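You operate a simulated robot arm through the tools that you are given. There is no shell and no other tool. Be economical: measure what you need, move in short steps, check, and stop when the job is done.

You run a simulated robot arm. Do the job below in one go: nothing can be reset, and whatever is moved stays where it is left.

TASK
Wipe the grime off the short chrome rod and stow it.
Fine: Wipe with the grey cloth and put it back; lay the rod in the seal bench drawer and shut it. Drop, pinch and damage nothing, leave nothing switched on. What is to be rubbed or washed off counts as gone when no trace of it is left.

It is judged by the outcome, as a careful person would: the job done as asked, and still so three seconds after it is handed in. It fails if anything else is knocked over, pushed out of place, dropped, spilled or broken. Lids that push on must go on centred and level and be pressed home; caps that screw on are set level and turned clockwise until they are tight. Flat cloth is picked up by pressing the open fingertips on it (5 to 10 N) and closing them slowly along it; thin cloth reads only 2 to 8 mm in the jaws.

THE ROBOT
A 7-joint arm with a fingered hand on a trunk, on a base that drives. Base frame: it is fixed to the floor where the robot stands at the start and does not move with it; the origin is under the middle of the robot, x ahead of it, y to its left, z up; the surface under the hand at the start is at about z = 0.8. Lengths are in m, angles in degrees, forces in N, time in s.
With the tool pointing down near the work surface it reaches from about 0.18 to 0.64 m from the robot's upright axis, wherever it stands. Its first joint turns from -115.0 to 115.0 degrees. Places, roughly: seal bench drawer [0.5, 0.6, 0.7]; seal bench drawer inside [0.6, 0.6, 0.7]. Payload 3.1 kg.
The tool frame sits at the grasp point between the pads (the TCP): z along the fingers, y along the line on which they close. The tips reach 0.022 m beyond it. Largest opening 0.112 m; the body of the gripper starts 0.06 m behind the TCP. The gripper is a hand of 3 fingers: y runs from the thumb to the fingers, the wrist lies at [0, 0, -0.218] in the tool frame, and closing takes about 1.5 s.
Orientation is told as [roll, pitch, yaw] about the base's x, y, z axes, in that order, counted from this pose: with the fingers straight down and closing along the base's y, the tool's x points along the base's -x, its y along +y and its z along -z.

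THE INTERFACE
- The arm moves only by the tool jog_arm. Its argument "plan" is one flat list of numbers, 6 for each row, row after row: the shift along the base's x, y, z in units of 200 mm (1.0 is 200 mm), then the turn, a rotation vector about the base's x, y, z in units of 60 degrees (1.0 is 60 degrees). In form: [tx, ty, tz, ax, ay, az, tx, ty, tz, ax, ay, az, ...]. A call has 1 to 12 rows; each row is the pose to reach, as a shift and turn from the pose commanded when the call began. "gripper" is the finger opening in m, from 0 to 0.112, set as the call begins (left out, the last holds). A call with a number of a shift or a turn outside -1 to 1 is refused whole. A row lasts 0.2 s, in which the tool goes at most 0.05 m and 8.6 degrees; a call with a longer step from one row to the next is refused whole, and so is a gripper value outside its range. Where a pose cannot be reached the arm comes as near as it can. A force on the tool above 60 N (or 10 N above the force at the start of the call, whichever is more), or a blocked arm, ends the call early, and 0.2 s more pass. The fingers move at their own pace (about 0.108 m/s each) and stop on an object; they squeeze with about 24 N. The grip force told is the motor's: it shows also when the fingers shut on nothing. Time passes only in rows, and 0.2 s behind the last, so rows that repeat a pose let the fingers close. It gives the time, the measured TCP pose, the force on the tool (base axes), the opening and the grip force at its end, in the units of the frame above (readings bear some noise), with the torque about the TCP (base axes, N m) and any sound that the robot's microphone picked up.
- Cameras (640 x 400 px; columns grow to the right, rows downward): "scene" is now at [0.0061, 0.1725, 1.6269]; the picture's right is [0.29, -0.96, 0.00], its down [-0.82, -0.25, -0.51] and it looks along [0.49, 0.15, -0.86] (base axes); focal length 249 px, centre (320, 200). "wrist" rides on the gripper at [0.066, 0.003, -0.08] in the tool frame; the picture's right is [-0.05, 1.00, 0.00], its down [-0.77, -0.04, -0.64] and it looks along [-0.64, -0.03, 0.77] (tool axes); focal length 275 px, centre (320, 200). There is no depth. A picture from a camera that has moved, and an enlarged one, comes with that camera's place and axes in the base frame and with its lens.
- snapshot(camera): a new picture of that camera. The clock stands still meanwhile.
- lift_body(by): slides the trunk up (or, below 0, down) by that many m; the arm and the scene camera ride with it, the base frame stays. It gives what a move gives, with no picture.
- drive_base(legs): drives the robot by 1 to 6 legs, each [ahead, left, turn to the left] in m, m and degrees, along the robot's own axes; the way and the turn of a leg run together, so that a leg with both is an arc; at most 1.5 m and 180 degrees a leg. The arm and the cameras ride along, it lands a little off, and it stops where it bumps. It gives what a move gives.
- grasp_type(shape): the hand has 3 fingers and takes this shape, open, in about a second: jaw (thumb against the fingers, like two jaws); tri (thumb and two fingers); tip (a fingertip pinch); poke (one finger out to press); point (the index stretched); flat (the hand flat); cup (the hand cupped); fist (a fist). The gripper value then closes the fingers along that shape, each until it touches; the sizes above hold for jaw. It gives what a move gives, with no picture.
- aim_head(pan, tilt): turns the head with the scene camera to pan (to the left, within 155 degrees either way) and tilt (down, from -29 to 69), counted from straight ahead of the robot. It gives what a move gives.
- enlarge(camera, box): a new picture of the part [left, top, right, bottom] of that camera's present view, enlarged. The clock stands still meanwhile.
- finish_job(): hands the job in; it is judged then, once.

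Work in short steps. Places have to be worked out from the pictures, the camera data and where the tool is seen: move nearer, look again, correct. Check each grasp and each placing, and mend what went wrong. You have 120 turns and 78 pictures in all, those below and enlarged ones among them. Open the gripper and draw the arm clear of the work before you hand the job in, unless the task says otherwise; then end with one line.

The tools are called after "Call:" as a command line: name --argument value ..., lists and objects as JSON in quotes. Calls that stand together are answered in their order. jog_arm: Moves the arm, as the interface text tells. Its arguments: {"type":"object","properties":{"plan":{"type":"array","items":{"type":"number"}},"gripper":{"type":"number"}},"required":["plan"]} The other tools are called the same way: lift_body (by) slides the trunk up or down; grasp_type (shape) gives the hand a shape; drive_base (legs) drives the base; aim_head (pan, tilt) turns the head that bears the scene camera; snapshot (camera) takes a picture; enlarge (camera, box) takes an enlarged picture of a part of a camera's view; finish_job () hands the job in.

At the start:

```text
time: 0.0
tcp_pos: [0.4567, 0.2174, 1.0926]
tool_rot: [0.0, 0.0, 0.0]
force: [-1.2, 0.3, 0.6]
torque: [0.01, 0.01, 0.01]
gripper_width: 0.1118
finger_force: 0.1
shape: jaw
trunk travel left (down, up): [-0.775, 0.215]
robot x, y, heading: [0.0006, -0.0016, -0.2]
head pan, tilt: [17.0, 59.2]
```

scene: 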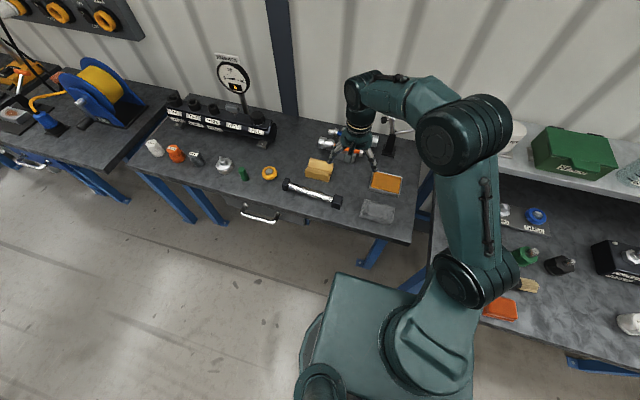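
wrist: 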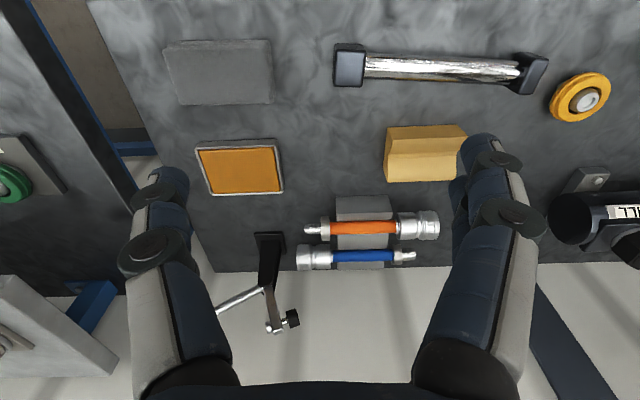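

I begin by looking closer at the bench: rod on its rests, the grey cloth, the drawer handle.

Call:
enlarge --camera "scene" --box '[220, 140, 420, 265]'

Call:
enlarge --camera "wrist" --box '[130, 0, 610, 300]'

```text
3.20 times, centred on (320, 202) of scene
camera zoom: at [0.0061, 0.1725, 1.6269], right [0.29, -0.96, 0.0], down [-0.82, -0.25, -0.51], along [0.49, 0.15, -0.86], focal length 797 px, centre (320, 192)
```

zoom: 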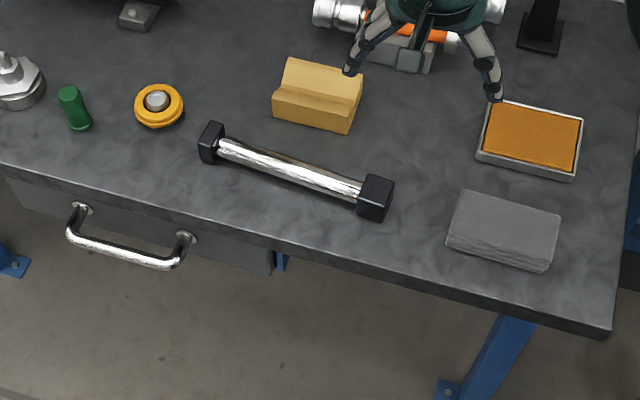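

```text
1.33 times, centred on (370, 150) of wrist
camera zoom: at [0.3895, 0.2189, 1.1719], right [0.05, 1.0, 0.0], down [0.77, -0.04, 0.64], along [0.64, -0.03, -0.77], focal length 367 px, centre (253, 267)
```

zoom: 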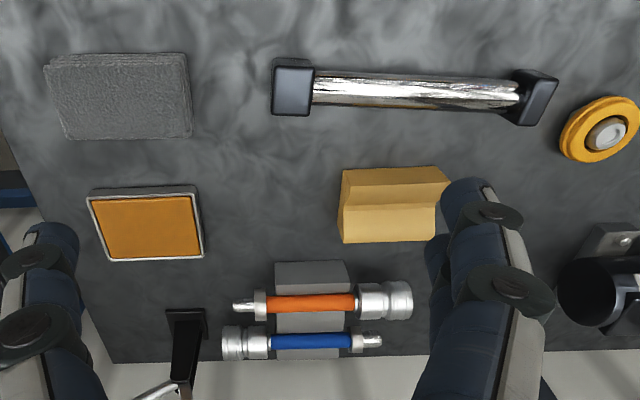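

The rod seems to lie on two black rests at about x 0.49, y 0.25–0.46. I check the surroundings for other rods and the drawer.

Call:
aim_head --pan -45 --tilt 45

Call:
snapshot --camera "scene"

Call:
aim_head --pan 50 --tilt 40

Call:
snapshot --camera "scene"

```text
time: 1.3
tcp_pos: [0.4568, 0.2176, 1.0917]
tool_rot: [-0.1, 0.0, 0.0]
force: [-0.1, 0.5, 0.1]
torque: [0.02, -0.03, -0.01]
gripper_width: 0.1119
finger_force: 0.0
shape: jaw
trunk travel left (down, up): [-0.775, 0.215]
robot x, y, heading: [-0.004, -0.0032, -0.1]
head pan, tilt: [-45.0, 45.0]
```

```text
73 pictures are left
camera scene: at [-0.001, 0.0953, 1.6454], right [-0.71, -0.71, 0.0], down [-0.5, 0.5, -0.71], along [0.5, -0.5, -0.71], focal length 249 px, centre (320, 200)
```

scene: 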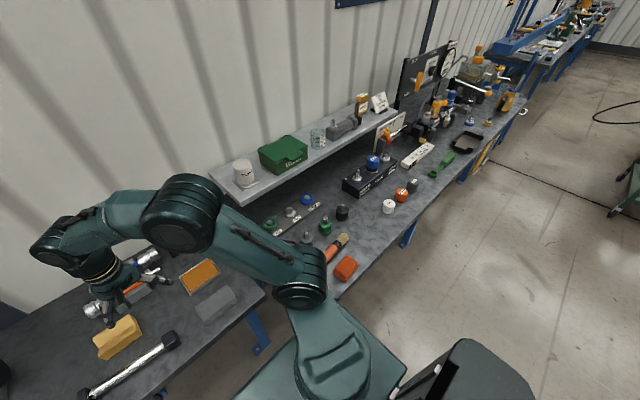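

```text
time: 3.0
tcp_pos: [0.4568, 0.2159, 1.091]
tool_rot: [0.0, 0.0, 0.0]
force: [0.0, 0.0, -0.4]
torque: [0.0, 0.01, -0.01]
gripper_width: 0.1118
finger_force: 0.1
shape: jaw
trunk travel left (down, up): [-0.775, 0.215]
robot x, y, heading: [-0.0038, -0.0001, 0.1]
head pan, tilt: [50.0, 40.0]
```

```text
72 pictures are left
camera scene: at [-0.0038, 0.2178, 1.6526], right [0.77, -0.64, 0.0], down [-0.41, -0.49, -0.77], along [0.49, 0.59, -0.64], focal length 249 px, centre (320, 200)
```

scene: 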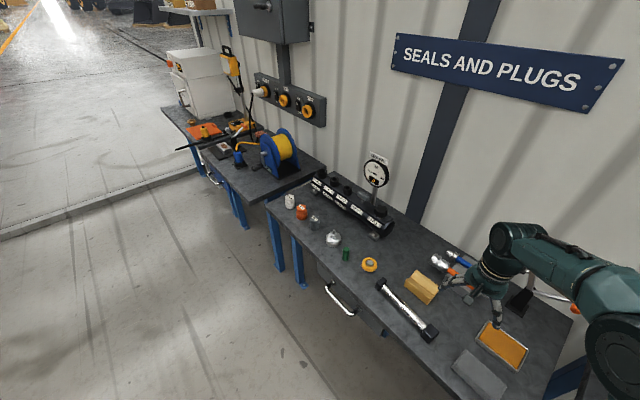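

Only one rod is about, on the seal bench under "Seals and plugs". I move the hand above and to the near side of the rod for a close look at the grime.

Call:
jog_arm --plan '[-0.047, 0.143, -0.162, 0, 0, 0, -0.094, 0.286, -0.324, 0, 0, 0, -0.141, 0.429, -0.486, 0, 0, 0, -0.188, 0.572, -0.648, 0, 0, 0, -0.235, 0.715, -0.81, 0, 0, 0]'

Call:
snapshot --camera "wrist"

```text
time: 4.2
tcp_pos: [0.4113, 0.3612, 0.9303]
tool_rot: [-0.1, 0.0, 0.1]
force: [0.2, 1.1, 0.5]
torque: [0.05, 0.01, -0.01]
gripper_width: 0.1118
finger_force: 0.0
shape: jaw
trunk travel left (down, up): [-0.775, 0.215]
robot x, y, heading: [-0.0003, 0.0023, 0.2]
head pan, tilt: [50.0, 40.0]
```

```text
71 pictures are left
camera wrist: at [0.344, 0.3629, 1.01], right [0.05, 1.0, 0.0], down [0.77, -0.04, 0.64], along [0.64, -0.03, -0.77], focal length 275 px, centre (320, 200)
```

wrist: 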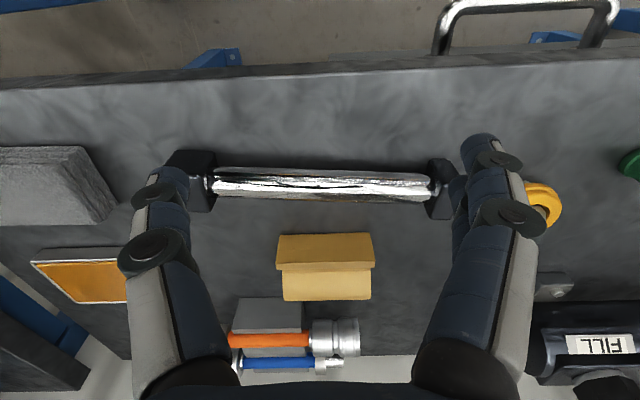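

Enlarging the rod.

Call:
enlarge --camera "wrist" --box '[150, 130, 470, 240]'

```text
2.00 times, centred on (310, 185) of wrist
camera zoom: at [0.344, 0.3629, 1.01], right [0.05, 1.0, 0.0], down [0.77, -0.04, 0.64], along [0.64, -0.03, -0.77], focal length 551 px, centre (340, 230)
```

zoom: 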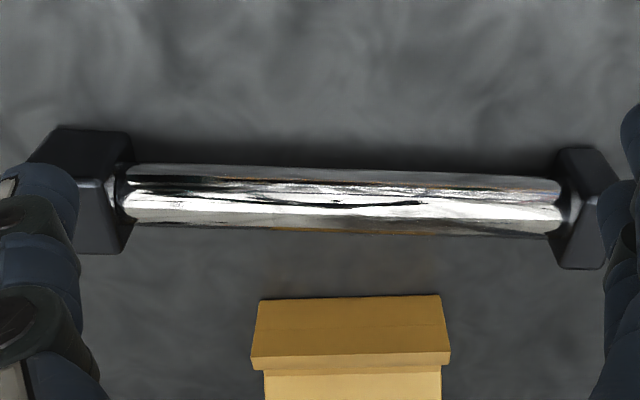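

The rod axis comes out at about x 0.479, y 0.265–0.45, z≈0.83 (both views agree). I tilt the hand to view its near side lower down.

Call:
jog_arm --plan '[0.01, 0, -0.06, 0, -0.125, 0, 0.02, 0, -0.12, 0, -0.25, 0, 0.03, 0, -0.17, 0, -0.375, 0, 0.045, 0, -0.22, 0, -0.5, 0]'

Call:
snapshot --camera "wrist"

```text
time: 5.2
tcp_pos: [0.4193, 0.3593, 0.8865]
tool_rot: [-0.1, -30.0, 0.0]
force: [0.2, 0.7, -0.3]
torque: [-0.03, 0.01, -0.02]
gripper_width: 0.112
finger_force: 0.0
shape: jaw
trunk travel left (down, up): [-0.775, 0.215]
robot x, y, heading: [-0.0, 0.0, 0.1]
head pan, tilt: [50.0, 40.0]
```

```text
69 pictures are left
camera wrist: at [0.3205, 0.3614, 0.9222], right [0.04, 1.0, 0.02], down [0.35, -0.04, 0.94], along [0.94, -0.03, -0.35], focal length 275 px, centre (320, 200)
```

wrist: 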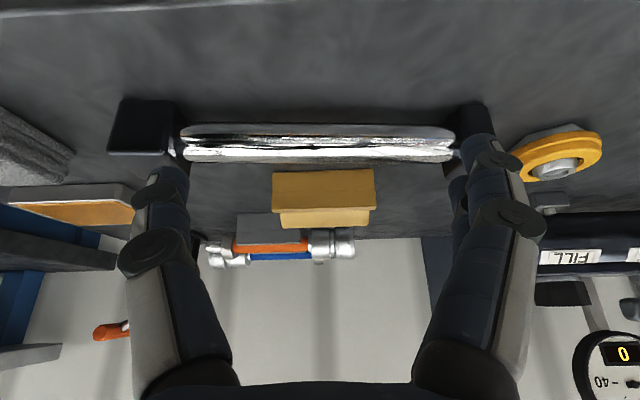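

Call:
enlarge --camera "wrist" --box '[170, 100, 470, 180]'

```text
2.13 times, centred on (320, 140) of wrist
camera zoom: at [0.3205, 0.3614, 0.9222], right [0.04, 1.0, 0.02], down [0.35, -0.04, 0.94], along [0.94, -0.03, -0.35], focal length 587 px, centre (320, 328)
```

zoom: 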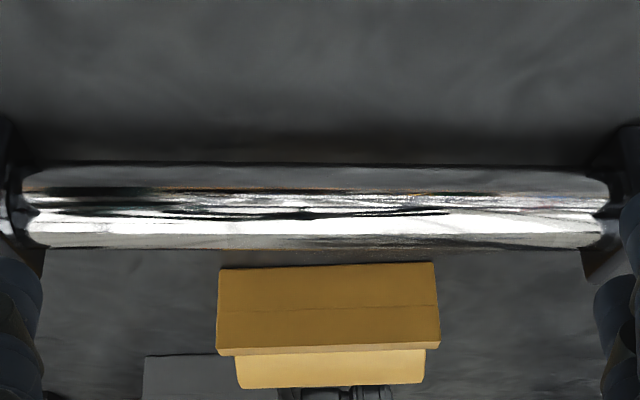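

No clear grime on the near side; faint brown shows at the top far edge. I raise and tilt the hand to look from straight above and slightly from the far side.

Call:
jog_arm --plan '[0.0, 0, 0.1, 0, 0.125, 0, 0.0, 0, 0.2, 0, 0.25, 0, 0.02, 0, 0.3, 0, 0.375, 0, 0.04, 0, 0.4, 0, 0.5, 0, 0.06, 0, 0.4, 0, 0.625, 0, 0.08, 0, 0.4, 0, 0.75, 0, 0.1, 0, 0.4, 0, 0.875, 0, 0.12, 0, 0.4, 0, 1.0, 0]'

Call:
jog_arm --plan '[0.0, 0, -0.03, 0, 0.125, 0, 0.0, 0, -0.06, 0, 0.25, 0, 0.0, 0, -0.09, 0, 0.375, 0]'

Call:
snapshot --camera "wrist"

```text
time: 7.0
tcp_pos: [0.44, 0.3574, 0.9651]
tool_rot: [-0.2, 29.7, 0.0]
force: [0.0, 0.6, 0.1]
torque: [-0.01, 0.0, 0.01]
gripper_width: 0.1118
finger_force: 0.0
shape: jaw
trunk travel left (down, up): [-0.775, 0.215]
robot x, y, heading: [-0.0001, 0.0047, 0.0]
head pan, tilt: [50.0, 40.0]
```

```text
time: 7.8
tcp_pos: [0.3793, 0.3153, 0.9719]
tool_rot: [0.1, 52.7, 0.0]
force: [-0.1, 0.4, 0.1]
torque: [0.02, 0.0, 0.0]
gripper_width: 0.1121
finger_force: 0.2
shape: jaw
out of reach, approached as far as the arm can: row 1, 2, 3
trunk travel left (down, up): [-0.775, 0.215]
robot x, y, heading: [0.0, 0.0028, 0.2]
head pan, tilt: [50.0, 40.0]
```

```text
67 pictures are left
camera wrist: at [0.4019, 0.3169, 1.072], right [0.03, 1.0, -0.04], down [0.97, -0.04, -0.23], along [-0.23, -0.03, -0.97], focal length 275 px, centre (320, 200)
```

wrist: 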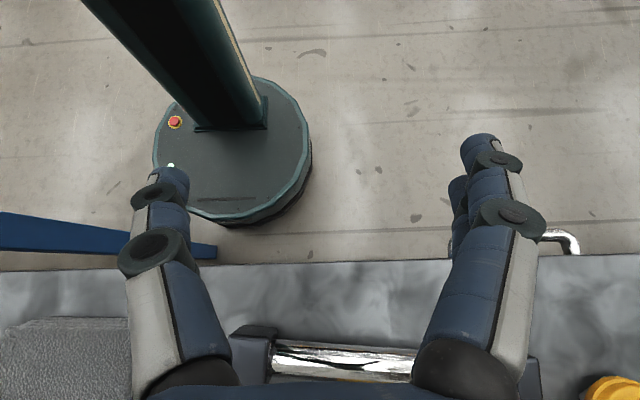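

The tilt is out of reach from here, so I straighten the hand and then drive left to stand in front of the rod.

Call:
jog_arm --plan '[0.0, 0, 0.03, 0, -0.13, 0, 0.0, 0, 0.06, 0, -0.26, 0, 0.0, 0, 0.1, 0, -0.39, 0, 0.0, 0, 0.15, 0, -0.52, 0, 0.0, 0, 0.2, 0, -0.65, 0, 0, 0, 0.25, 0, -0.77, 0, 0, 0, 0.3, 0, -0.875, 0]'

Call:
drive_base --legs '[[0, 0.33, 0]]'

Call:
aim_head --pan 0 --tilt 60

Call:
snapshot --camera "scene"

```text
time: 9.4
tcp_pos: [0.3786, 0.3157, 1.03]
tool_rot: [0.0, -0.1, 0.0]
force: [0.7, -0.2, 0.0]
torque: [0.0, -0.01, -0.03]
gripper_width: 0.1121
finger_force: 0.1
shape: jaw
trunk travel left (down, up): [-0.775, 0.215]
robot x, y, heading: [0.0005, -0.0008, 0.2]
head pan, tilt: [50.0, 40.0]
```

```text
time: 11.6
tcp_pos: [0.375, 0.6524, 1.0298]
tool_rot: [0.1, 0.0, 0.4]
force: [-0.1, -0.4, 0.1]
torque: [0.0, 0.01, 0.0]
gripper_width: 0.1122
finger_force: 0.0
shape: jaw
trunk travel left (down, up): [-0.775, 0.215]
robot x, y, heading: [-0.0035, 0.3333, 0.6]
head pan, tilt: [50.0, 40.0]
```

```text
time: 12.8
tcp_pos: [0.3762, 0.652, 1.0306]
tool_rot: [0.0, 0.1, 0.5]
force: [0.5, 0.0, -0.1]
torque: [0.02, 0.02, -0.02]
gripper_width: 0.1118
finger_force: 0.1
shape: jaw
trunk travel left (down, up): [-0.775, 0.215]
robot x, y, heading: [0.0006, 0.3313, 0.4]
head pan, tilt: [0.0, 60.0]
```

```text
66 pictures are left
camera scene: at [0.0059, 0.4872, 1.6259], right [0.01, -1.0, 0.0], down [-0.87, -0.01, -0.5], along [0.5, 0.0, -0.87], focal length 249 px, centre (320, 200)
```

scene: 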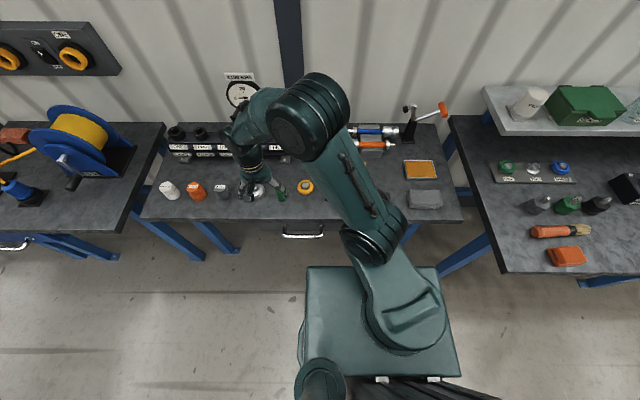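

Now I bring the hand back over the rod and tilt it to look from above/far side.

Call:
jog_arm --plan '[0.05, -0.24, 0, 0, 0, 0, 0.1, -0.48, 0, 0, 0.12, 0, 0.15, -0.7, 0, 0, 0.24, 0, 0.2, -0.9, 0, 0, 0.36, 0, 0.25, -1.0, 0, 0, 0.48, 0]'

Call:
jog_arm --plan '[0.0, -0.15, -0.05, 0, 0.12, 0, 0.05, -0.3, -0.1, 0, 0.24, 0, 0.1, -0.45, -0.15, 0, 0.36, 0, 0.12, -0.46, -0.15, 0, 0.45, 0]'

Call:
snapshot --camera "wrist"

```text
time: 14.0
tcp_pos: [0.4267, 0.4532, 1.0306]
tool_rot: [0.4, 29.0, 0.6]
force: [-0.5, 0.2, 0.2]
torque: [0.0, 0.01, -0.04]
gripper_width: 0.1118
finger_force: 0.0
shape: jaw
trunk travel left (down, up): [-0.775, 0.215]
robot x, y, heading: [-0.0043, 0.3346, 0.4]
head pan, tilt: [0.0, 60.0]
```

```text
time: 15.0
tcp_pos: [0.4502, 0.3604, 1.0]
tool_rot: [0.5, 55.9, 0.6]
force: [-0.9, 0.4, 0.3]
torque: [-0.03, -0.05, 0.01]
gripper_width: 0.1117
finger_force: 0.0
shape: jaw
trunk travel left (down, up): [-0.775, 0.215]
robot x, y, heading: [-0.0002, 0.3323, 0.6]
head pan, tilt: [0.0, 60.0]
```

```text
65 pictures are left
camera wrist: at [0.4793, 0.363, 1.0991], right [0.02, 1.0, -0.03], down [0.96, -0.03, -0.28], along [-0.28, -0.03, -0.96], focal length 275 px, centre (320, 200)
```

wrist: 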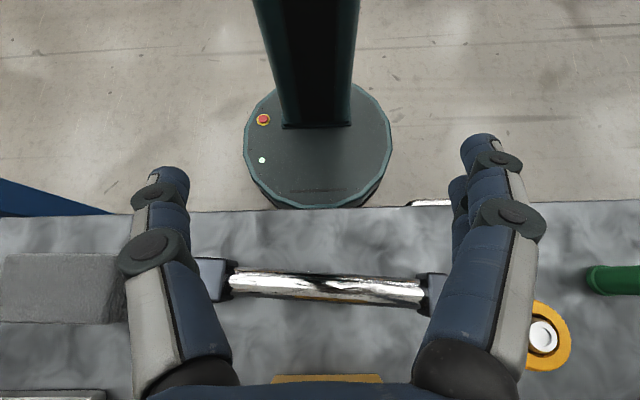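

Call:
enlarge --camera "wrist" --box '[210, 250, 450, 320]'

```text
2.67 times, centred on (330, 285) of wrist
camera zoom: at [0.4793, 0.363, 1.0991], right [0.02, 1.0, -0.03], down [0.96, -0.03, -0.28], along [-0.28, -0.03, -0.96], focal length 734 px, centre (293, -27)
```

zoom: 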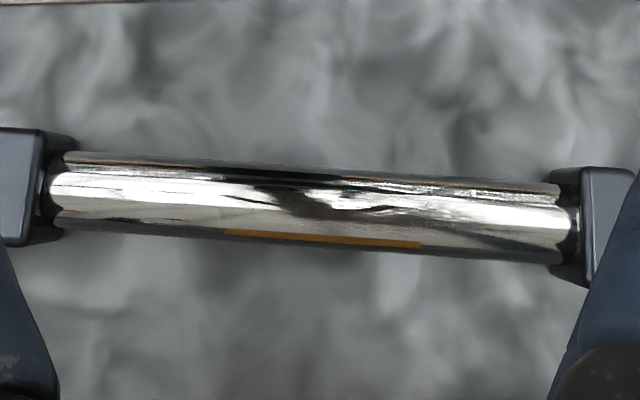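

The orange stripe matches the yellow block, so it is likely a reflection; no sure grime from above. Next a low, near-horizontal view of the near side.

Call:
jog_arm --plan '[-0.03, 0, 0, 0, -0.13, 0, -0.06, 0, 0, 0, -0.26, 0, -0.1, 0, 0, 0, -0.39, 0, -0.15, 0, 0, 0, -0.52, 0, -0.2, 0, 0, 0, -0.65, 0, -0.25, 0, 0, 0, -0.78, 0, -0.25, 0, 0, 0, -0.92, 0]'

Call:
jog_arm --plan '[0, 0, -0.1, 0, -0.13, 0, 0, 0, -0.2, 0, -0.26, 0, 0, 0, -0.3, 0, -0.39, 0, 0, 0, -0.4, 0, -0.52, 0, 0, 0, -0.5, 0, -0.65, 0, 0.05, 0, -0.6, 0, -0.78, 0, 0.1, 0, -0.64, 0, -0.83, 0]'

Call:
enlarge --camera "wrist" --box '[140, 130, 500, 270]'

```text
time: 16.6
tcp_pos: [0.3979, 0.3597, 0.9999]
tool_rot: [-0.1, 0.6, 0.5]
force: [0.3, 0.1, 0.4]
torque: [-0.01, 0.01, 0.02]
gripper_width: 0.1117
finger_force: 0.1
shape: jaw
trunk travel left (down, up): [-0.775, 0.215]
robot x, y, heading: [0.0006, 0.3342, 0.4]
head pan, tilt: [0.0, 60.0]
```

```text
time: 18.2
tcp_pos: [0.4189, 0.3604, 0.8723]
tool_rot: [-0.5, -49.3, 0.6]
force: [0.2, -0.7, -0.6]
torque: [-0.02, -0.02, 0.01]
gripper_width: 0.1118
finger_force: 0.1
shape: jaw
out of reach, approached as far as the arm can: row 1, 2, 3
trunk travel left (down, up): [-0.775, 0.215]
robot x, y, heading: [-0.0012, 0.3341, 0.3]
head pan, tilt: [0.0, 60.0]
```

```text
1.78 times, centred on (320, 200) of wrist
camera zoom: at [0.3148, 0.362, 0.8734], right [0.03, 1.0, 0.03], down [0.02, -0.03, 1.0], along [1.0, -0.02, -0.02], focal length 489 px, centre (320, 200)
```

zoom: 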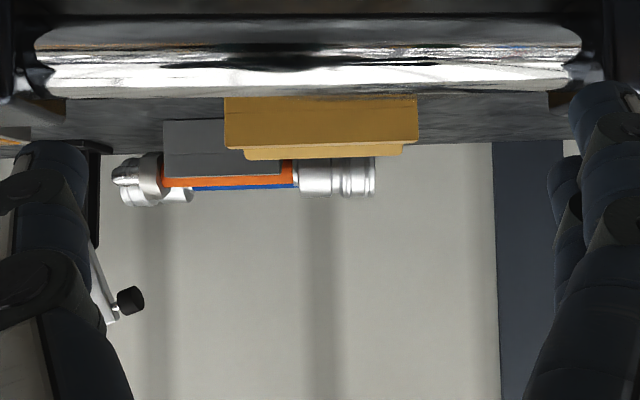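

The rod axis is at z≈0.823, radius≈0.014. The dark smears may be the hand's own mirror image; I'll move the hand aside toward the cloth and look at the rod with the scene camera.

Call:
jog_arm --plan '[-0.1, 0, 0.1, 0, 0.13, 0, -0.1, 0, 0.25, 0, 0.26, 0, -0.1, -0.15, 0.4, 0, 0.39, 0, -0.1, -0.3, 0.5, 0, 0.52, 0, -0.05, -0.5, 0.55, 0, 0.65, 0, 0, -0.7, 0.6, 0, 0.78, 0, 0, -0.9, 0.6, 0, 0.83, 0, 0.1, -1, 0.6, 0, 0.83, 0]'

Call:
enlarge --camera "scene" --box '[310, 160, 450, 248]'

Call:
snapshot --camera "wrist"

```text
time: 20.0
tcp_pos: [0.4391, 0.16, 0.9926]
tool_rot: [0.0, 0.7, 0.3]
force: [-0.6, 1.1, -1.1]
torque: [-0.03, 0.02, -0.03]
gripper_width: 0.112
finger_force: 0.1
shape: jaw
out of reach, approached as far as the arm can: row 5, 6
trunk travel left (down, up): [-0.775, 0.215]
robot x, y, heading: [-0.003, 0.3324, 0.4]
head pan, tilt: [0.0, 60.0]
```

```text
4.55 times, centred on (380, 204) of scene
camera zoom: at [0.0068, 0.4882, 1.6258], right [0.01, -1.0, 0.0], down [-0.87, -0.01, -0.5], along [0.5, 0.0, -0.87], focal length 1132 px, centre (47, 182)
```

zoom: 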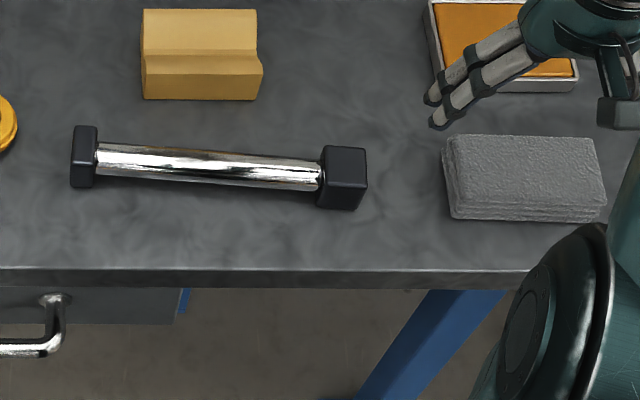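

```text
61 pictures are left
camera wrist: at [0.3735, 0.1615, 1.0731], right [0.04, 1.0, 0.0], down [0.78, -0.03, 0.63], along [0.63, -0.03, -0.78], focal length 275 px, centre (320, 200)
```

wrist: 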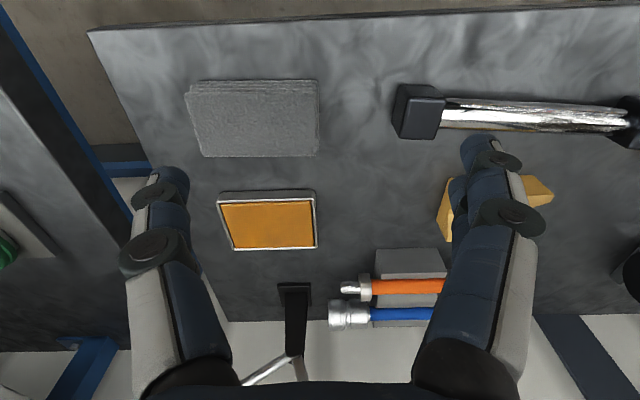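

Both blocks look solid on top; I enlarge on the rod and blocks to see how the rod is held.

Call:
enlarge --camera "wrist" --box '[380, 70, 640, 170]'

Call:
enlarge --camera "scene" --box '[320, 182, 396, 210]'

```text
2.46 times, centred on (510, 120) of wrist
camera zoom: at [0.3735, 0.1615, 1.0731], right [0.04, 1.0, 0.0], down [0.78, -0.03, 0.63], along [0.63, -0.03, -0.78], focal length 678 px, centre (-148, 397)
```

zoom: 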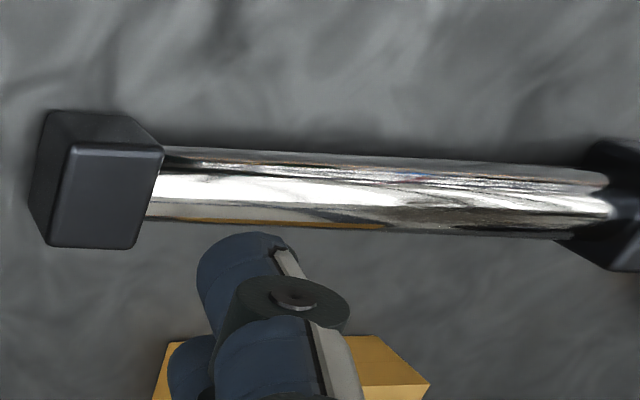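

```text
8.42 times, centred on (358, 196) of scene
camera zoom: at [0.0068, 0.4882, 1.6258], right [0.01, -1.0, 0.0], down [-0.87, -0.01, -0.5], along [0.5, 0.0, -0.87], focal length 2096 px, centre (0, 234)
```

zoom: 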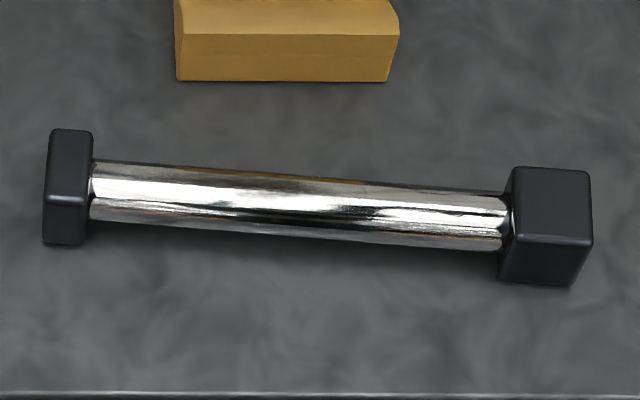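

The black square blocks are fixed to the rod's ends, so it can lie on four flats; what I saw of the near and top faces looks clean, so the grime is probably underneath or on the far side. I bring the hand over the rod's middle and turn it 85° so as to grip across the rod and roll it over.

Call:
jog_arm --plan '[0.03, 0.16, 0, 0, 0, 0.118, 0.06, 0.33, 0, 0, 0, 0.236, 0.1, 0.5, 0, 0, 0, 0.354, 0.14, 0.66, 0, 0, 0, 0.472, 0.18, 0.82, 0, 0, 0, 0.59, 0.2, 0.975, 0, 0, 0, 0.708]'

Call:
jog_arm --plan '[0, 0, 0, 0, 0, 0.118, 0, 0, 0, 0, 0, 0.236, 0, 0, -0.04, 0, 0, 0.354, 0, 0, -0.08, 0, 0, 0.472, 0, 0, -0.12, 0, 0, 0.59, 0, 0, -0.16, 0, 0, 0.708]'

Call:
snapshot --camera "wrist"

```text
time: 21.4
tcp_pos: [0.4799, 0.3562, 0.9911]
tool_rot: [0.0, 0.7, 43.0]
force: [-0.4, -0.5, 0.3]
torque: [0.02, 0.01, -0.02]
gripper_width: 0.1118
finger_force: 0.0
shape: jaw
trunk travel left (down, up): [-0.775, 0.215]
robot x, y, heading: [0.005, 0.3349, 0.5]
head pan, tilt: [0.0, 60.0]
```

```text
time: 22.8
tcp_pos: [0.4792, 0.3561, 0.9607]
tool_rot: [0.0, 0.5, 85.5]
force: [1.0, 0.0, 0.0]
torque: [0.01, 0.01, 0.01]
gripper_width: 0.1117
finger_force: 0.0
shape: jaw
trunk travel left (down, up): [-0.775, 0.215]
robot x, y, heading: [-0.0001, 0.3347, 0.3]
head pan, tilt: [0.0, 60.0]
```

```text
58 pictures are left
camera wrist: at [0.4706, 0.2903, 1.0396], right [-0.99, 0.12, 0.0], down [0.1, 0.77, 0.63], along [0.08, 0.62, -0.78], focal length 275 px, centre (320, 200)
```

wrist: 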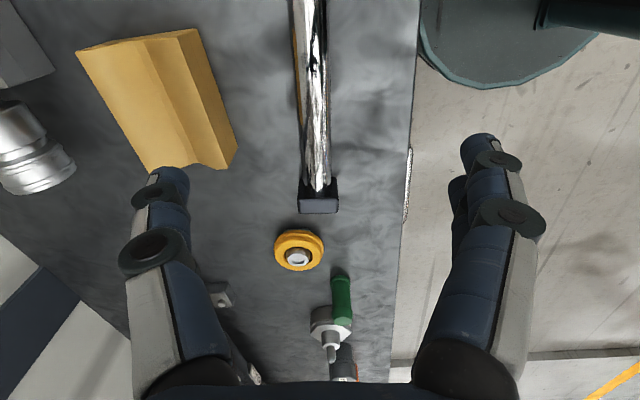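

The block's yellow neighbour stands close behind, so I'll grip from the near side (tool leaning 43°) and roll the rod 90° toward its far side, setting it down slightly nearer. First the tilted pre-grasp pose with narrowed fingers.

Call:
jog_arm --plan '[-0.06, -0.0, -0.03, -0.0107, -0.119, 0, -0.12, -0.0, -0.08, -0.0213, -0.238, 0, -0.18, -0.01, -0.15, -0.032, -0.357, 0, -0.22, -0.02, -0.25, -0.0427, -0.476, 0, -0.26, -0.02, -0.34, -0.0533, -0.595, 0, -0.27, -0.02, -0.4, -0.064, -0.714, 0]' --gripper 0.038

Call:
enlarge --camera "scene" --box '[280, 150, 440, 250]'

Call:
snapshot --camera "wrist"

```text
time: 24.2
tcp_pos: [0.4281, 0.3519, 0.8798]
tool_rot: [-43.0, 0.7, 84.9]
force: [0.4, 0.0, -0.3]
torque: [-0.02, 0.03, 0.0]
gripper_width: 0.0379
finger_force: 0.1
shape: jaw
out of reach, approached as far as the arm can: row 2
trunk travel left (down, up): [-0.775, 0.215]
robot x, y, heading: [-0.0021, 0.337, 0.3]
head pan, tilt: [0.0, 60.0]
```

```text
4.00 times, centred on (360, 200) of scene
camera zoom: at [0.0083, 0.4854, 1.6261], right [0.01, -1.0, 0.0], down [-0.87, -0.01, -0.5], along [0.5, 0.0, -0.87], focal length 996 px, centre (160, 200)
```

zoom: 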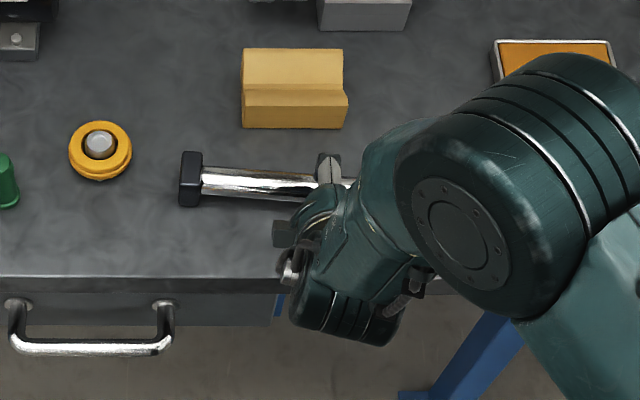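

```text
56 pictures are left
camera wrist: at [0.3641, 0.2902, 0.9372], right [-0.72, 0.1, -0.68], down [-0.34, 0.81, 0.48], along [0.6, 0.58, -0.55], focal length 275 px, centre (320, 200)
```

wrist: 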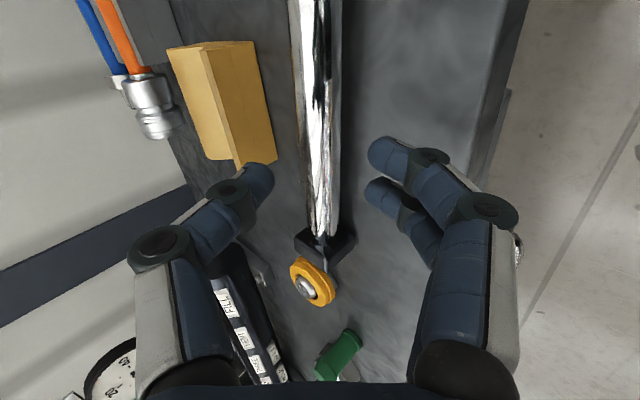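

The rod runs centrally between the fingers. I approach along the tool axis to the tilted grasp point.

Call:
jog_arm --plan '[0.05, 0, -0.056, 0, 0, 0, 0.1, 0, -0.112, 0, 0, 0, 0.15, 0, -0.168, 0, 0, 0, 0.19, 0, -0.215, 0, 0, 0]'

Call:
snapshot --camera "wrist"

```text
time: 25.2
tcp_pos: [0.4646, 0.35, 0.8374]
tool_rot: [-43.0, 0.7, 84.8]
force: [-0.3, 0.0, 0.7]
torque: [-0.01, 0.01, 0.02]
gripper_width: 0.0381
finger_force: 0.1
shape: jaw
trunk travel left (down, up): [-0.775, 0.215]
robot x, y, heading: [-0.0026, 0.3365, 0.5]
head pan, tilt: [0.0, 60.0]
```

```text
55 pictures are left
camera wrist: at [0.4006, 0.2903, 0.8937], right [-0.72, 0.1, -0.68], down [-0.34, 0.81, 0.48], along [0.6, 0.58, -0.55], focal length 275 px, centre (320, 200)
```

wrist: 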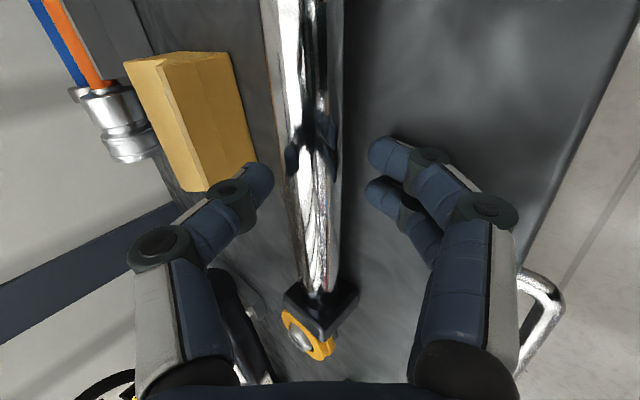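

No contact yet and the rod lies between the fingers. I close on it.

Call:
jog_arm --plan '[0.01, 0, -0.01, 0, 0, 0, 0.01, 0, -0.01, 0, 0, 0, 0.01, 0, -0.01, 0, 0, 0, 0.01, 0, -0.01, 0, 0, 0, 0.01, 0, -0.01, 0, 0, 0, 0.01, 0, -0.01, 0, 0, 0, 0.01, 0, -0.01, 0, 0, 0]' --gripper 0.0

Call:
snapshot --camera "wrist"

```text
time: 26.8
tcp_pos: [0.4651, 0.3518, 0.8355]
tool_rot: [-43.0, 0.7, 84.7]
force: [-2.6, 0.5, 7.1]
torque: [-0.03, -0.14, -0.03]
gripper_width: 0.0171
finger_force: 24.2
shape: jaw
trunk travel left (down, up): [-0.775, 0.215]
robot x, y, heading: [0.0025, 0.3298, 0.5]
head pan, tilt: [0.0, 60.0]
```

```text
54 pictures are left
camera wrist: at [0.4016, 0.2907, 0.8924], right [-0.72, 0.1, -0.68], down [-0.34, 0.81, 0.48], along [0.6, 0.58, -0.55], focal length 275 px, centre (320, 200)
```

wrist: 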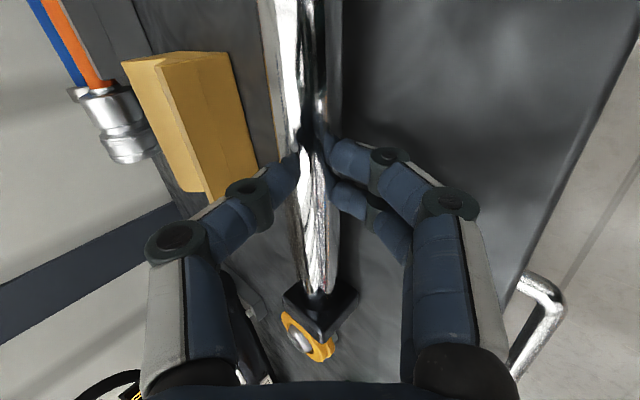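

The width of 17 mm means the tips caught only the rod's near flank. I open, go 9 mm deeper and close again.

Call:
jog_arm --plan '[0, 0, 0, 0, 0, 0, 0, 0, 0, 0, 0, 0, 0.01, 0.0, -0.012, 0, 0, 0, 0.02, 0, -0.022, 0, 0, 0, 0.03, 0, -0.033, 0, 0, 0]' --gripper 0.038

Call:
jog_arm --plan '[0, 0, 0, 0, 0, 0, 0, 0, 0, 0, 0, 0, 0, 0, 0, 0, 0, 0, 0, 0, 0, 0, 0, 0, 0, 0, 0, 0, 0, 0, 0, 0, 0, 0, 0, 0]' --gripper 0.0

```text
time: 28.0
tcp_pos: [0.4693, 0.351, 0.8298]
tool_rot: [-43.3, 0.6, 84.9]
force: [-8.5, -0.2, 25.5]
torque: [0.08, 0.89, 0.02]
gripper_width: 0.0346
finger_force: 0.1
shape: jaw
trunk travel left (down, up): [-0.775, 0.215]
robot x, y, heading: [0.0013, 0.3335, 0.4]
head pan, tilt: [0.0, 60.0]
```

```text
time: 29.4
tcp_pos: [0.4719, 0.3507, 0.8282]
tool_rot: [-43.2, 0.7, 84.9]
force: [1.6, 1.6, 10.7]
torque: [0.02, -0.27, 0.0]
gripper_width: 0.0261
finger_force: 24.1
shape: jaw
trunk travel left (down, up): [-0.775, 0.215]
robot x, y, heading: [-0.002, 0.3373, 0.5]
head pan, tilt: [0.0, 60.0]
```

Now 26 mm, about the full diameter. I lift gently 10 cm and check it hangs in the grip.

Call:
jog_arm --plan '[0, 0, 0.03, 0, 0, 0, 0, 0, 0.08, 0, 0, 0, 0, 0, 0.15, 0, 0, 0, -0.1, 0, 0.3, 0, 0, 0, -0.2, 0, 0.5, 0, 0, 0, -0.2, 0, 0.6, 0, 0, 0]'

Call:
snapshot --camera "wrist"

Call:
enlarge --camera "scene" --box '[280, 150, 440, 250]'

```text
time: 30.8
tcp_pos: [0.4324, 0.3517, 0.9474]
tool_rot: [-42.9, 0.8, 84.8]
force: [0.6, -1.3, -5.1]
torque: [0.02, 0.06, 0.01]
gripper_width: 0.0239
finger_force: 24.3
shape: jaw
trunk travel left (down, up): [-0.775, 0.215]
robot x, y, heading: [-0.0033, 0.3337, 0.2]
head pan, tilt: [0.0, 60.0]
```

```text
53 pictures are left
camera wrist: at [0.3693, 0.2909, 1.0054], right [-0.73, 0.1, -0.68], down [-0.33, 0.81, 0.48], along [0.6, 0.58, -0.55], focal length 275 px, centre (320, 200)
```

wrist: 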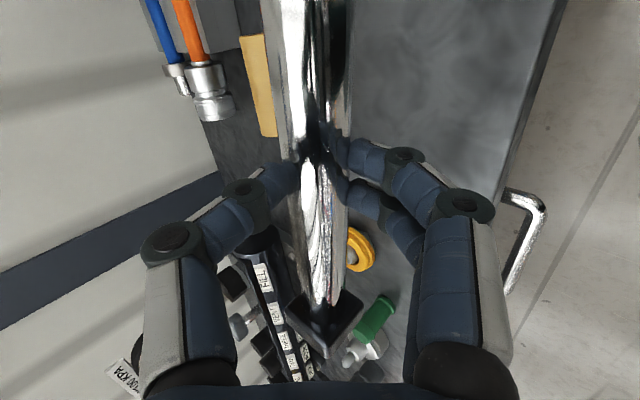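

```text
4.00 times, centred on (360, 200) of scene
camera zoom: at [0.0068, 0.4868, 1.6259], right [0.01, -1.0, 0.0], down [-0.87, -0.01, -0.5], along [0.5, 0.0, -0.87], focal length 996 px, centre (160, 200)
```

zoom: 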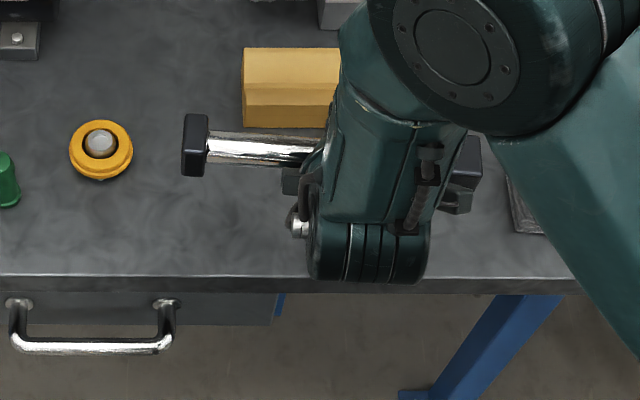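

The rod is held firmly (about 5 N). I roll it in the air by +90° about its own axis, to lean the tool the other way, and look at the former underside.

Call:
jog_arm --plan '[0, 0, 0.03, 0.011, 0.1245, 0, 0, 0, 0.06, 0.022, 0.249, 0, 0, 0, 0.1, 0.033, 0.3735, 0, 0, 0, 0.1, 0.044, 0.498, 0, 0, 0, 0.1, 0.055, 0.6225, 0, 0, 0, 0.1, 0.067, 0.747, 0]'

Call:
jog_arm --plan '[0, 0, 0, 0.011, 0.1245, 0, 0, 0, 0, 0.022, 0.249, 0, 0, 0, 0, 0.033, 0.3735, 0, 0, 0, 0, 0.044, 0.498, 0, 0, 0, 0, 0.055, 0.6225, 0, 0, 0, 0, 0.067, 0.747, 0]'

Call:
enlarge --camera "scene" --box '[280, 140, 440, 240]'

Call:
snapshot --camera "wrist"

```text
time: 32.2
tcp_pos: [0.4334, 0.3487, 0.968]
tool_rot: [-10.7, 1.6, 85.1]
force: [-0.1, -0.6, -4.7]
torque: [0.02, 0.01, 0.04]
gripper_width: 0.0235
finger_force: 24.1
shape: jaw
out of reach, approached as far as the arm can: row 5, 6
trunk travel left (down, up): [-0.775, 0.215]
robot x, y, heading: [-0.0023, 0.3327, 0.4]
head pan, tilt: [0.0, 60.0]
```

```text
time: 33.6
tcp_pos: [0.4333, 0.3476, 0.9676]
tool_rot: [34.5, 1.0, 86.2]
force: [0.3, -0.2, -4.3]
torque: [0.01, -0.04, 0.01]
gripper_width: 0.0234
finger_force: 24.1
shape: jaw
out of reach, approached as far as the arm can: row 1
trunk travel left (down, up): [-0.775, 0.215]
robot x, y, heading: [0.0015, 0.334, 0.7]
head pan, tilt: [0.0, 60.0]
```

```text
4.00 times, centred on (360, 190) of scene
camera zoom: at [0.0074, 0.4863, 1.626], right [0.01, -1.0, 0.0], down [-0.87, -0.01, -0.5], along [0.5, 0.0, -0.87], focal length 996 px, centre (160, 240)
```

zoom: 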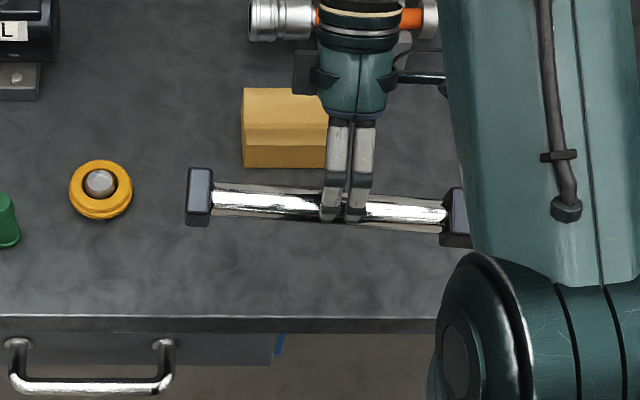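

```text
50 pictures are left
camera wrist: at [0.4712, 0.2796, 1.0358], right [-0.82, 0.11, 0.56], down [0.44, 0.75, 0.49], along [-0.37, 0.65, -0.66], focal length 275 px, centre (320, 200)
```

wrist: 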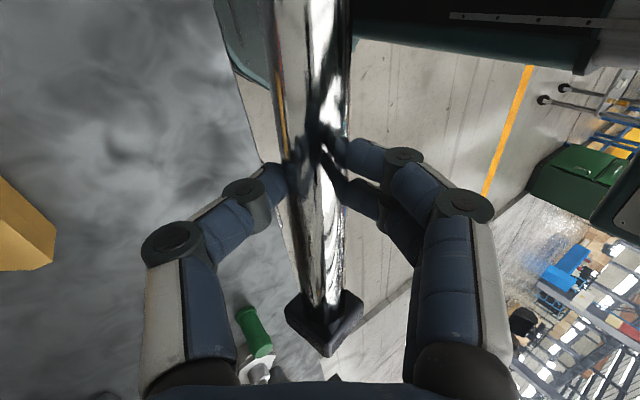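

Tilt is now +34.5°. I enlarge on the rod to inspect the newly exposed faces.

Call:
enlarge --camera "scene" --box '[322, 176, 402, 206]'

Call:
enlarge --camera "wrist" --box '[240, 0, 400, 360]'

```text
8.00 times, centred on (362, 191) of scene
camera zoom: at [0.0074, 0.4863, 1.626], right [0.01, -1.0, 0.0], down [-0.87, -0.01, -0.5], along [0.5, 0.0, -0.87], focal length 1992 px, centre (-16, 272)
```

zoom: 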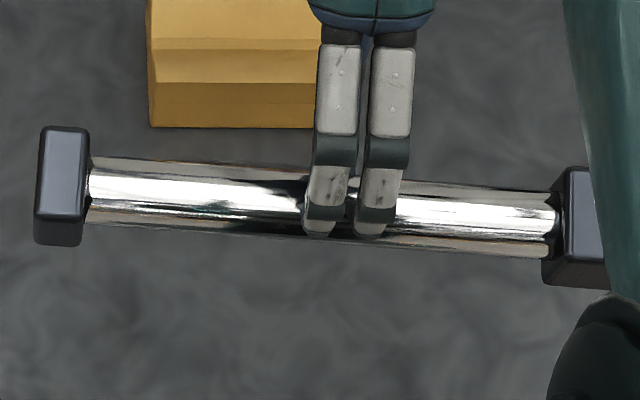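

```text
1.11 times, centred on (320, 180) of wrist
camera zoom: at [0.4712, 0.2796, 1.0358], right [-0.82, 0.11, 0.56], down [0.44, 0.75, 0.49], along [-0.37, 0.65, -0.66], focal length 306 px, centre (320, 222)
```

zoom: 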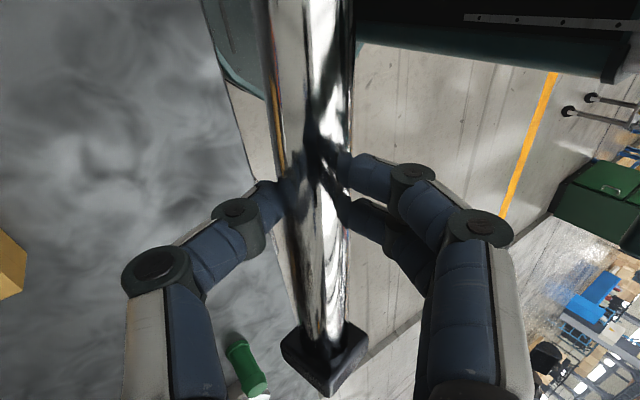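

Still no certain grime; the originally far side is now underneath. I roll the rod back the other way in the air, further up and forward, so the far/bottom faces turn up to the scene camera.

Call:
jog_arm --plan '[0.05, 0, 0.05, -0.011, -0.1245, 0, 0.1, 0, 0.1, -0.022, -0.249, 0, 0.15, 0, 0.15, -0.033, -0.3735, 0, 0.2, 0, 0.2, -0.044, -0.498, 0, 0.25, 0, 0.25, -0.055, -0.6225, 0, 0.3, 0, 0.3, -0.067, -0.747, 0]'

Call:
jog_arm --plan '[0.05, 0, 0.05, -0.011, -0.1245, 0, 0.1, 0, 0.1, -0.022, -0.249, 0, 0.15, 0, 0.15, -0.033, -0.3735, 0, 0.2, 0, 0.2, -0.044, -0.498, 0, 0.25, 0, 0.25, -0.055, -0.6225, 0, 0.3, 0, 0.3, -0.067, -0.747, 0]'

Call:
jog_arm --plan '[0, 0, 0.05, -0.011, -0.1245, 0, 0, 0, 0.1, -0.022, -0.249, 0, 0, 0, 0.15, -0.033, -0.3735, 0, 0, 0, 0.2, -0.044, -0.498, 0, 0, 0, 0.25, -0.055, -0.6225, 0, 0, 0, 0.3, -0.067, -0.747, 0]'

Call:
snapshot --camera "scene"

```text
time: 35.0
tcp_pos: [0.4921, 0.3481, 1.0291]
tool_rot: [-10.9, 1.6, 85.1]
force: [-0.7, 0.8, -4.2]
torque: [0.03, 0.08, 0.01]
gripper_width: 0.0232
finger_force: 23.9
shape: jaw
trunk travel left (down, up): [-0.775, 0.215]
robot x, y, heading: [-0.0029, 0.3358, 0.3]
head pan, tilt: [0.0, 60.0]
```

```text
time: 36.4
tcp_pos: [0.5518, 0.3478, 1.0881]
tool_rot: [-55.9, 1.3, 84.0]
force: [-0.2, -0.7, -5.4]
torque: [0.0, 0.05, 0.01]
gripper_width: 0.0231
finger_force: 24.3
shape: jaw
trunk travel left (down, up): [-0.775, 0.215]
robot x, y, heading: [0.0013, 0.3343, 0.5]
head pan, tilt: [0.0, 60.0]
```

```text
time: 37.8
tcp_pos: [0.5545, 0.3472, 1.1475]
tool_rot: [-100.8, 0.2, 83.1]
force: [-0.4, 0.3, -5.0]
torque: [0.07, 0.06, 0.01]
gripper_width: 0.0229
finger_force: 24.6
shape: jaw
trunk travel left (down, up): [-0.775, 0.215]
robot x, y, heading: [-0.0023, 0.3364, 0.7]
head pan, tilt: [0.0, 60.0]
```

```text
47 pictures are left
camera scene: at [0.0072, 0.487, 1.6259], right [0.01, -1.0, 0.0], down [-0.87, -0.01, -0.5], along [0.5, 0.0, -0.87], focal length 249 px, centre (320, 200)
```

scene: 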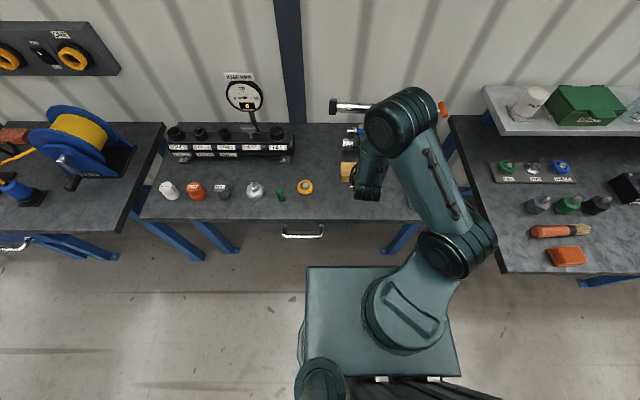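

The arm hides much, but I enlarge on the visible part of the rod; the grip width creeps slightly, so I'll not linger.

Call:
enlarge --camera "scene" --box '[325, 90, 385, 120]'

Call:
snapshot --camera "wrist"

```text
10.67 times, centred on (355, 105) of scene
camera zoom: at [0.0072, 0.487, 1.6259], right [0.01, -1.0, 0.0], down [-0.87, -0.01, -0.5], along [0.5, 0.0, -0.87], focal length 2655 px, centre (-53, 1213)
```

zoom: 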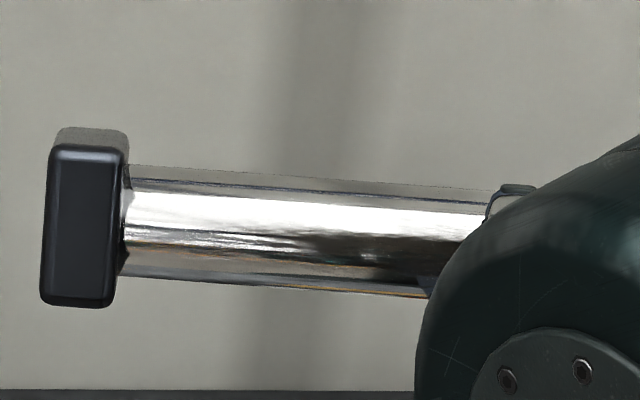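

```text
45 pictures are left
camera wrist: at [0.467, 0.2902, 1.1284], right [0.19, 0.02, -0.98], down [-0.54, 0.84, -0.09], along [0.82, 0.54, 0.17], focal length 275 px, centre (320, 200)
```

wrist: 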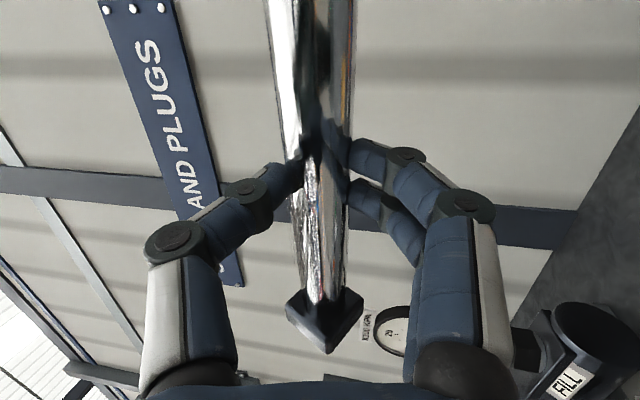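

A dark, brownish patch shows on what was originally the upper near face at mid-length, but it could be the arm mirrored. I take the rod back to its original attitude and set it down, then look with the arm well away.

Call:
jog_arm --plan '[-0.07, 0, -0.12, 0.0107, 0.1204, 0, -0.14, 0, -0.24, 0.0215, 0.2407, 0, -0.21, 0, -0.36, 0.0322, 0.361, 0, -0.28, 0, -0.48, 0.043, 0.4815, 0, -0.35, 0, -0.6, 0.0537, 0.602, 0, -0.42, 0.01, -0.72, 0.0645, 0.722, 0, -0.49, 0.01, -0.84, 0.0752, 0.843, 0, -0.5, 0.015, -0.95, 0.086, 0.963, 0]'

Call:
snapshot --camera "wrist"

```text
time: 39.6
tcp_pos: [0.4535, 0.35, 0.9574]
tool_rot: [-42.6, 1.5, 84.2]
force: [-0.9, -0.4, -4.6]
torque: [0.04, 0.09, -0.03]
gripper_width: 0.0226
finger_force: 23.8
shape: jaw
trunk travel left (down, up): [-0.775, 0.215]
robot x, y, heading: [-0.0042, 0.3343, 0.5]
head pan, tilt: [0.0, 60.0]
```

```text
44 pictures are left
camera wrist: at [0.3892, 0.2913, 1.0156], right [-0.73, 0.1, -0.68], down [-0.32, 0.82, 0.47], along [0.6, 0.56, -0.57], focal length 275 px, centre (320, 200)
```

wrist: 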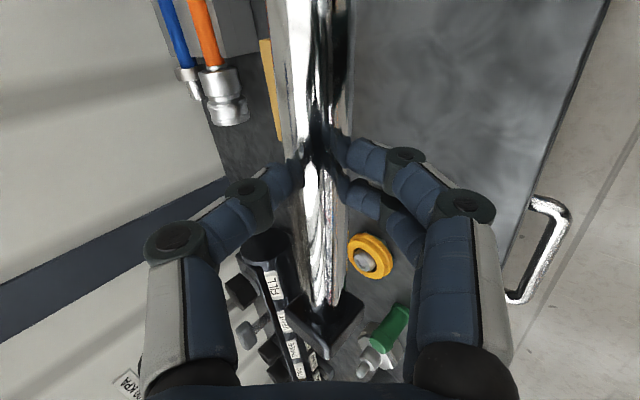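

I lower toward the bench: first to about 1 cm above contact.

Call:
jog_arm --plan '[0.01, 0, -0.12, 0, 0, 0, 0.03, 0, -0.24, 0, 0, 0, 0.05, 0, -0.36, 0, 0, 0, 0.06, 0, -0.48, 0, 0, 0, 0.06, 0, -0.55, 0, 0, 0]'

Call:
jog_arm --plan '[0, 0, -0.015, 0, 0, 0, 0, 0, -0.03, 0, 0, 0, 0, 0, -0.045, 0, 0, 0, 0, 0, -0.06, 0, 0, 0]'

```text
time: 40.8
tcp_pos: [0.4651, 0.3514, 0.8476]
tool_rot: [-42.7, 1.4, 84.2]
force: [-0.2, 0.0, -4.6]
torque: [0.06, 0.06, 0.0]
gripper_width: 0.0226
finger_force: 24.0
shape: jaw
trunk travel left (down, up): [-0.775, 0.215]
robot x, y, heading: [0.0012, 0.3334, 0.5]
head pan, tilt: [0.0, 60.0]
```

```text
time: 41.8
tcp_pos: [0.4656, 0.3514, 0.8367]
tool_rot: [-42.8, 1.5, 84.3]
force: [0.8, 0.9, -4.2]
torque: [0.02, 0.06, 0.01]
gripper_width: 0.0225
finger_force: 24.0
shape: jaw
trunk travel left (down, up): [-0.775, 0.215]
robot x, y, heading: [-0.0029, 0.3341, 0.3]
head pan, tilt: [0.0, 60.0]
```

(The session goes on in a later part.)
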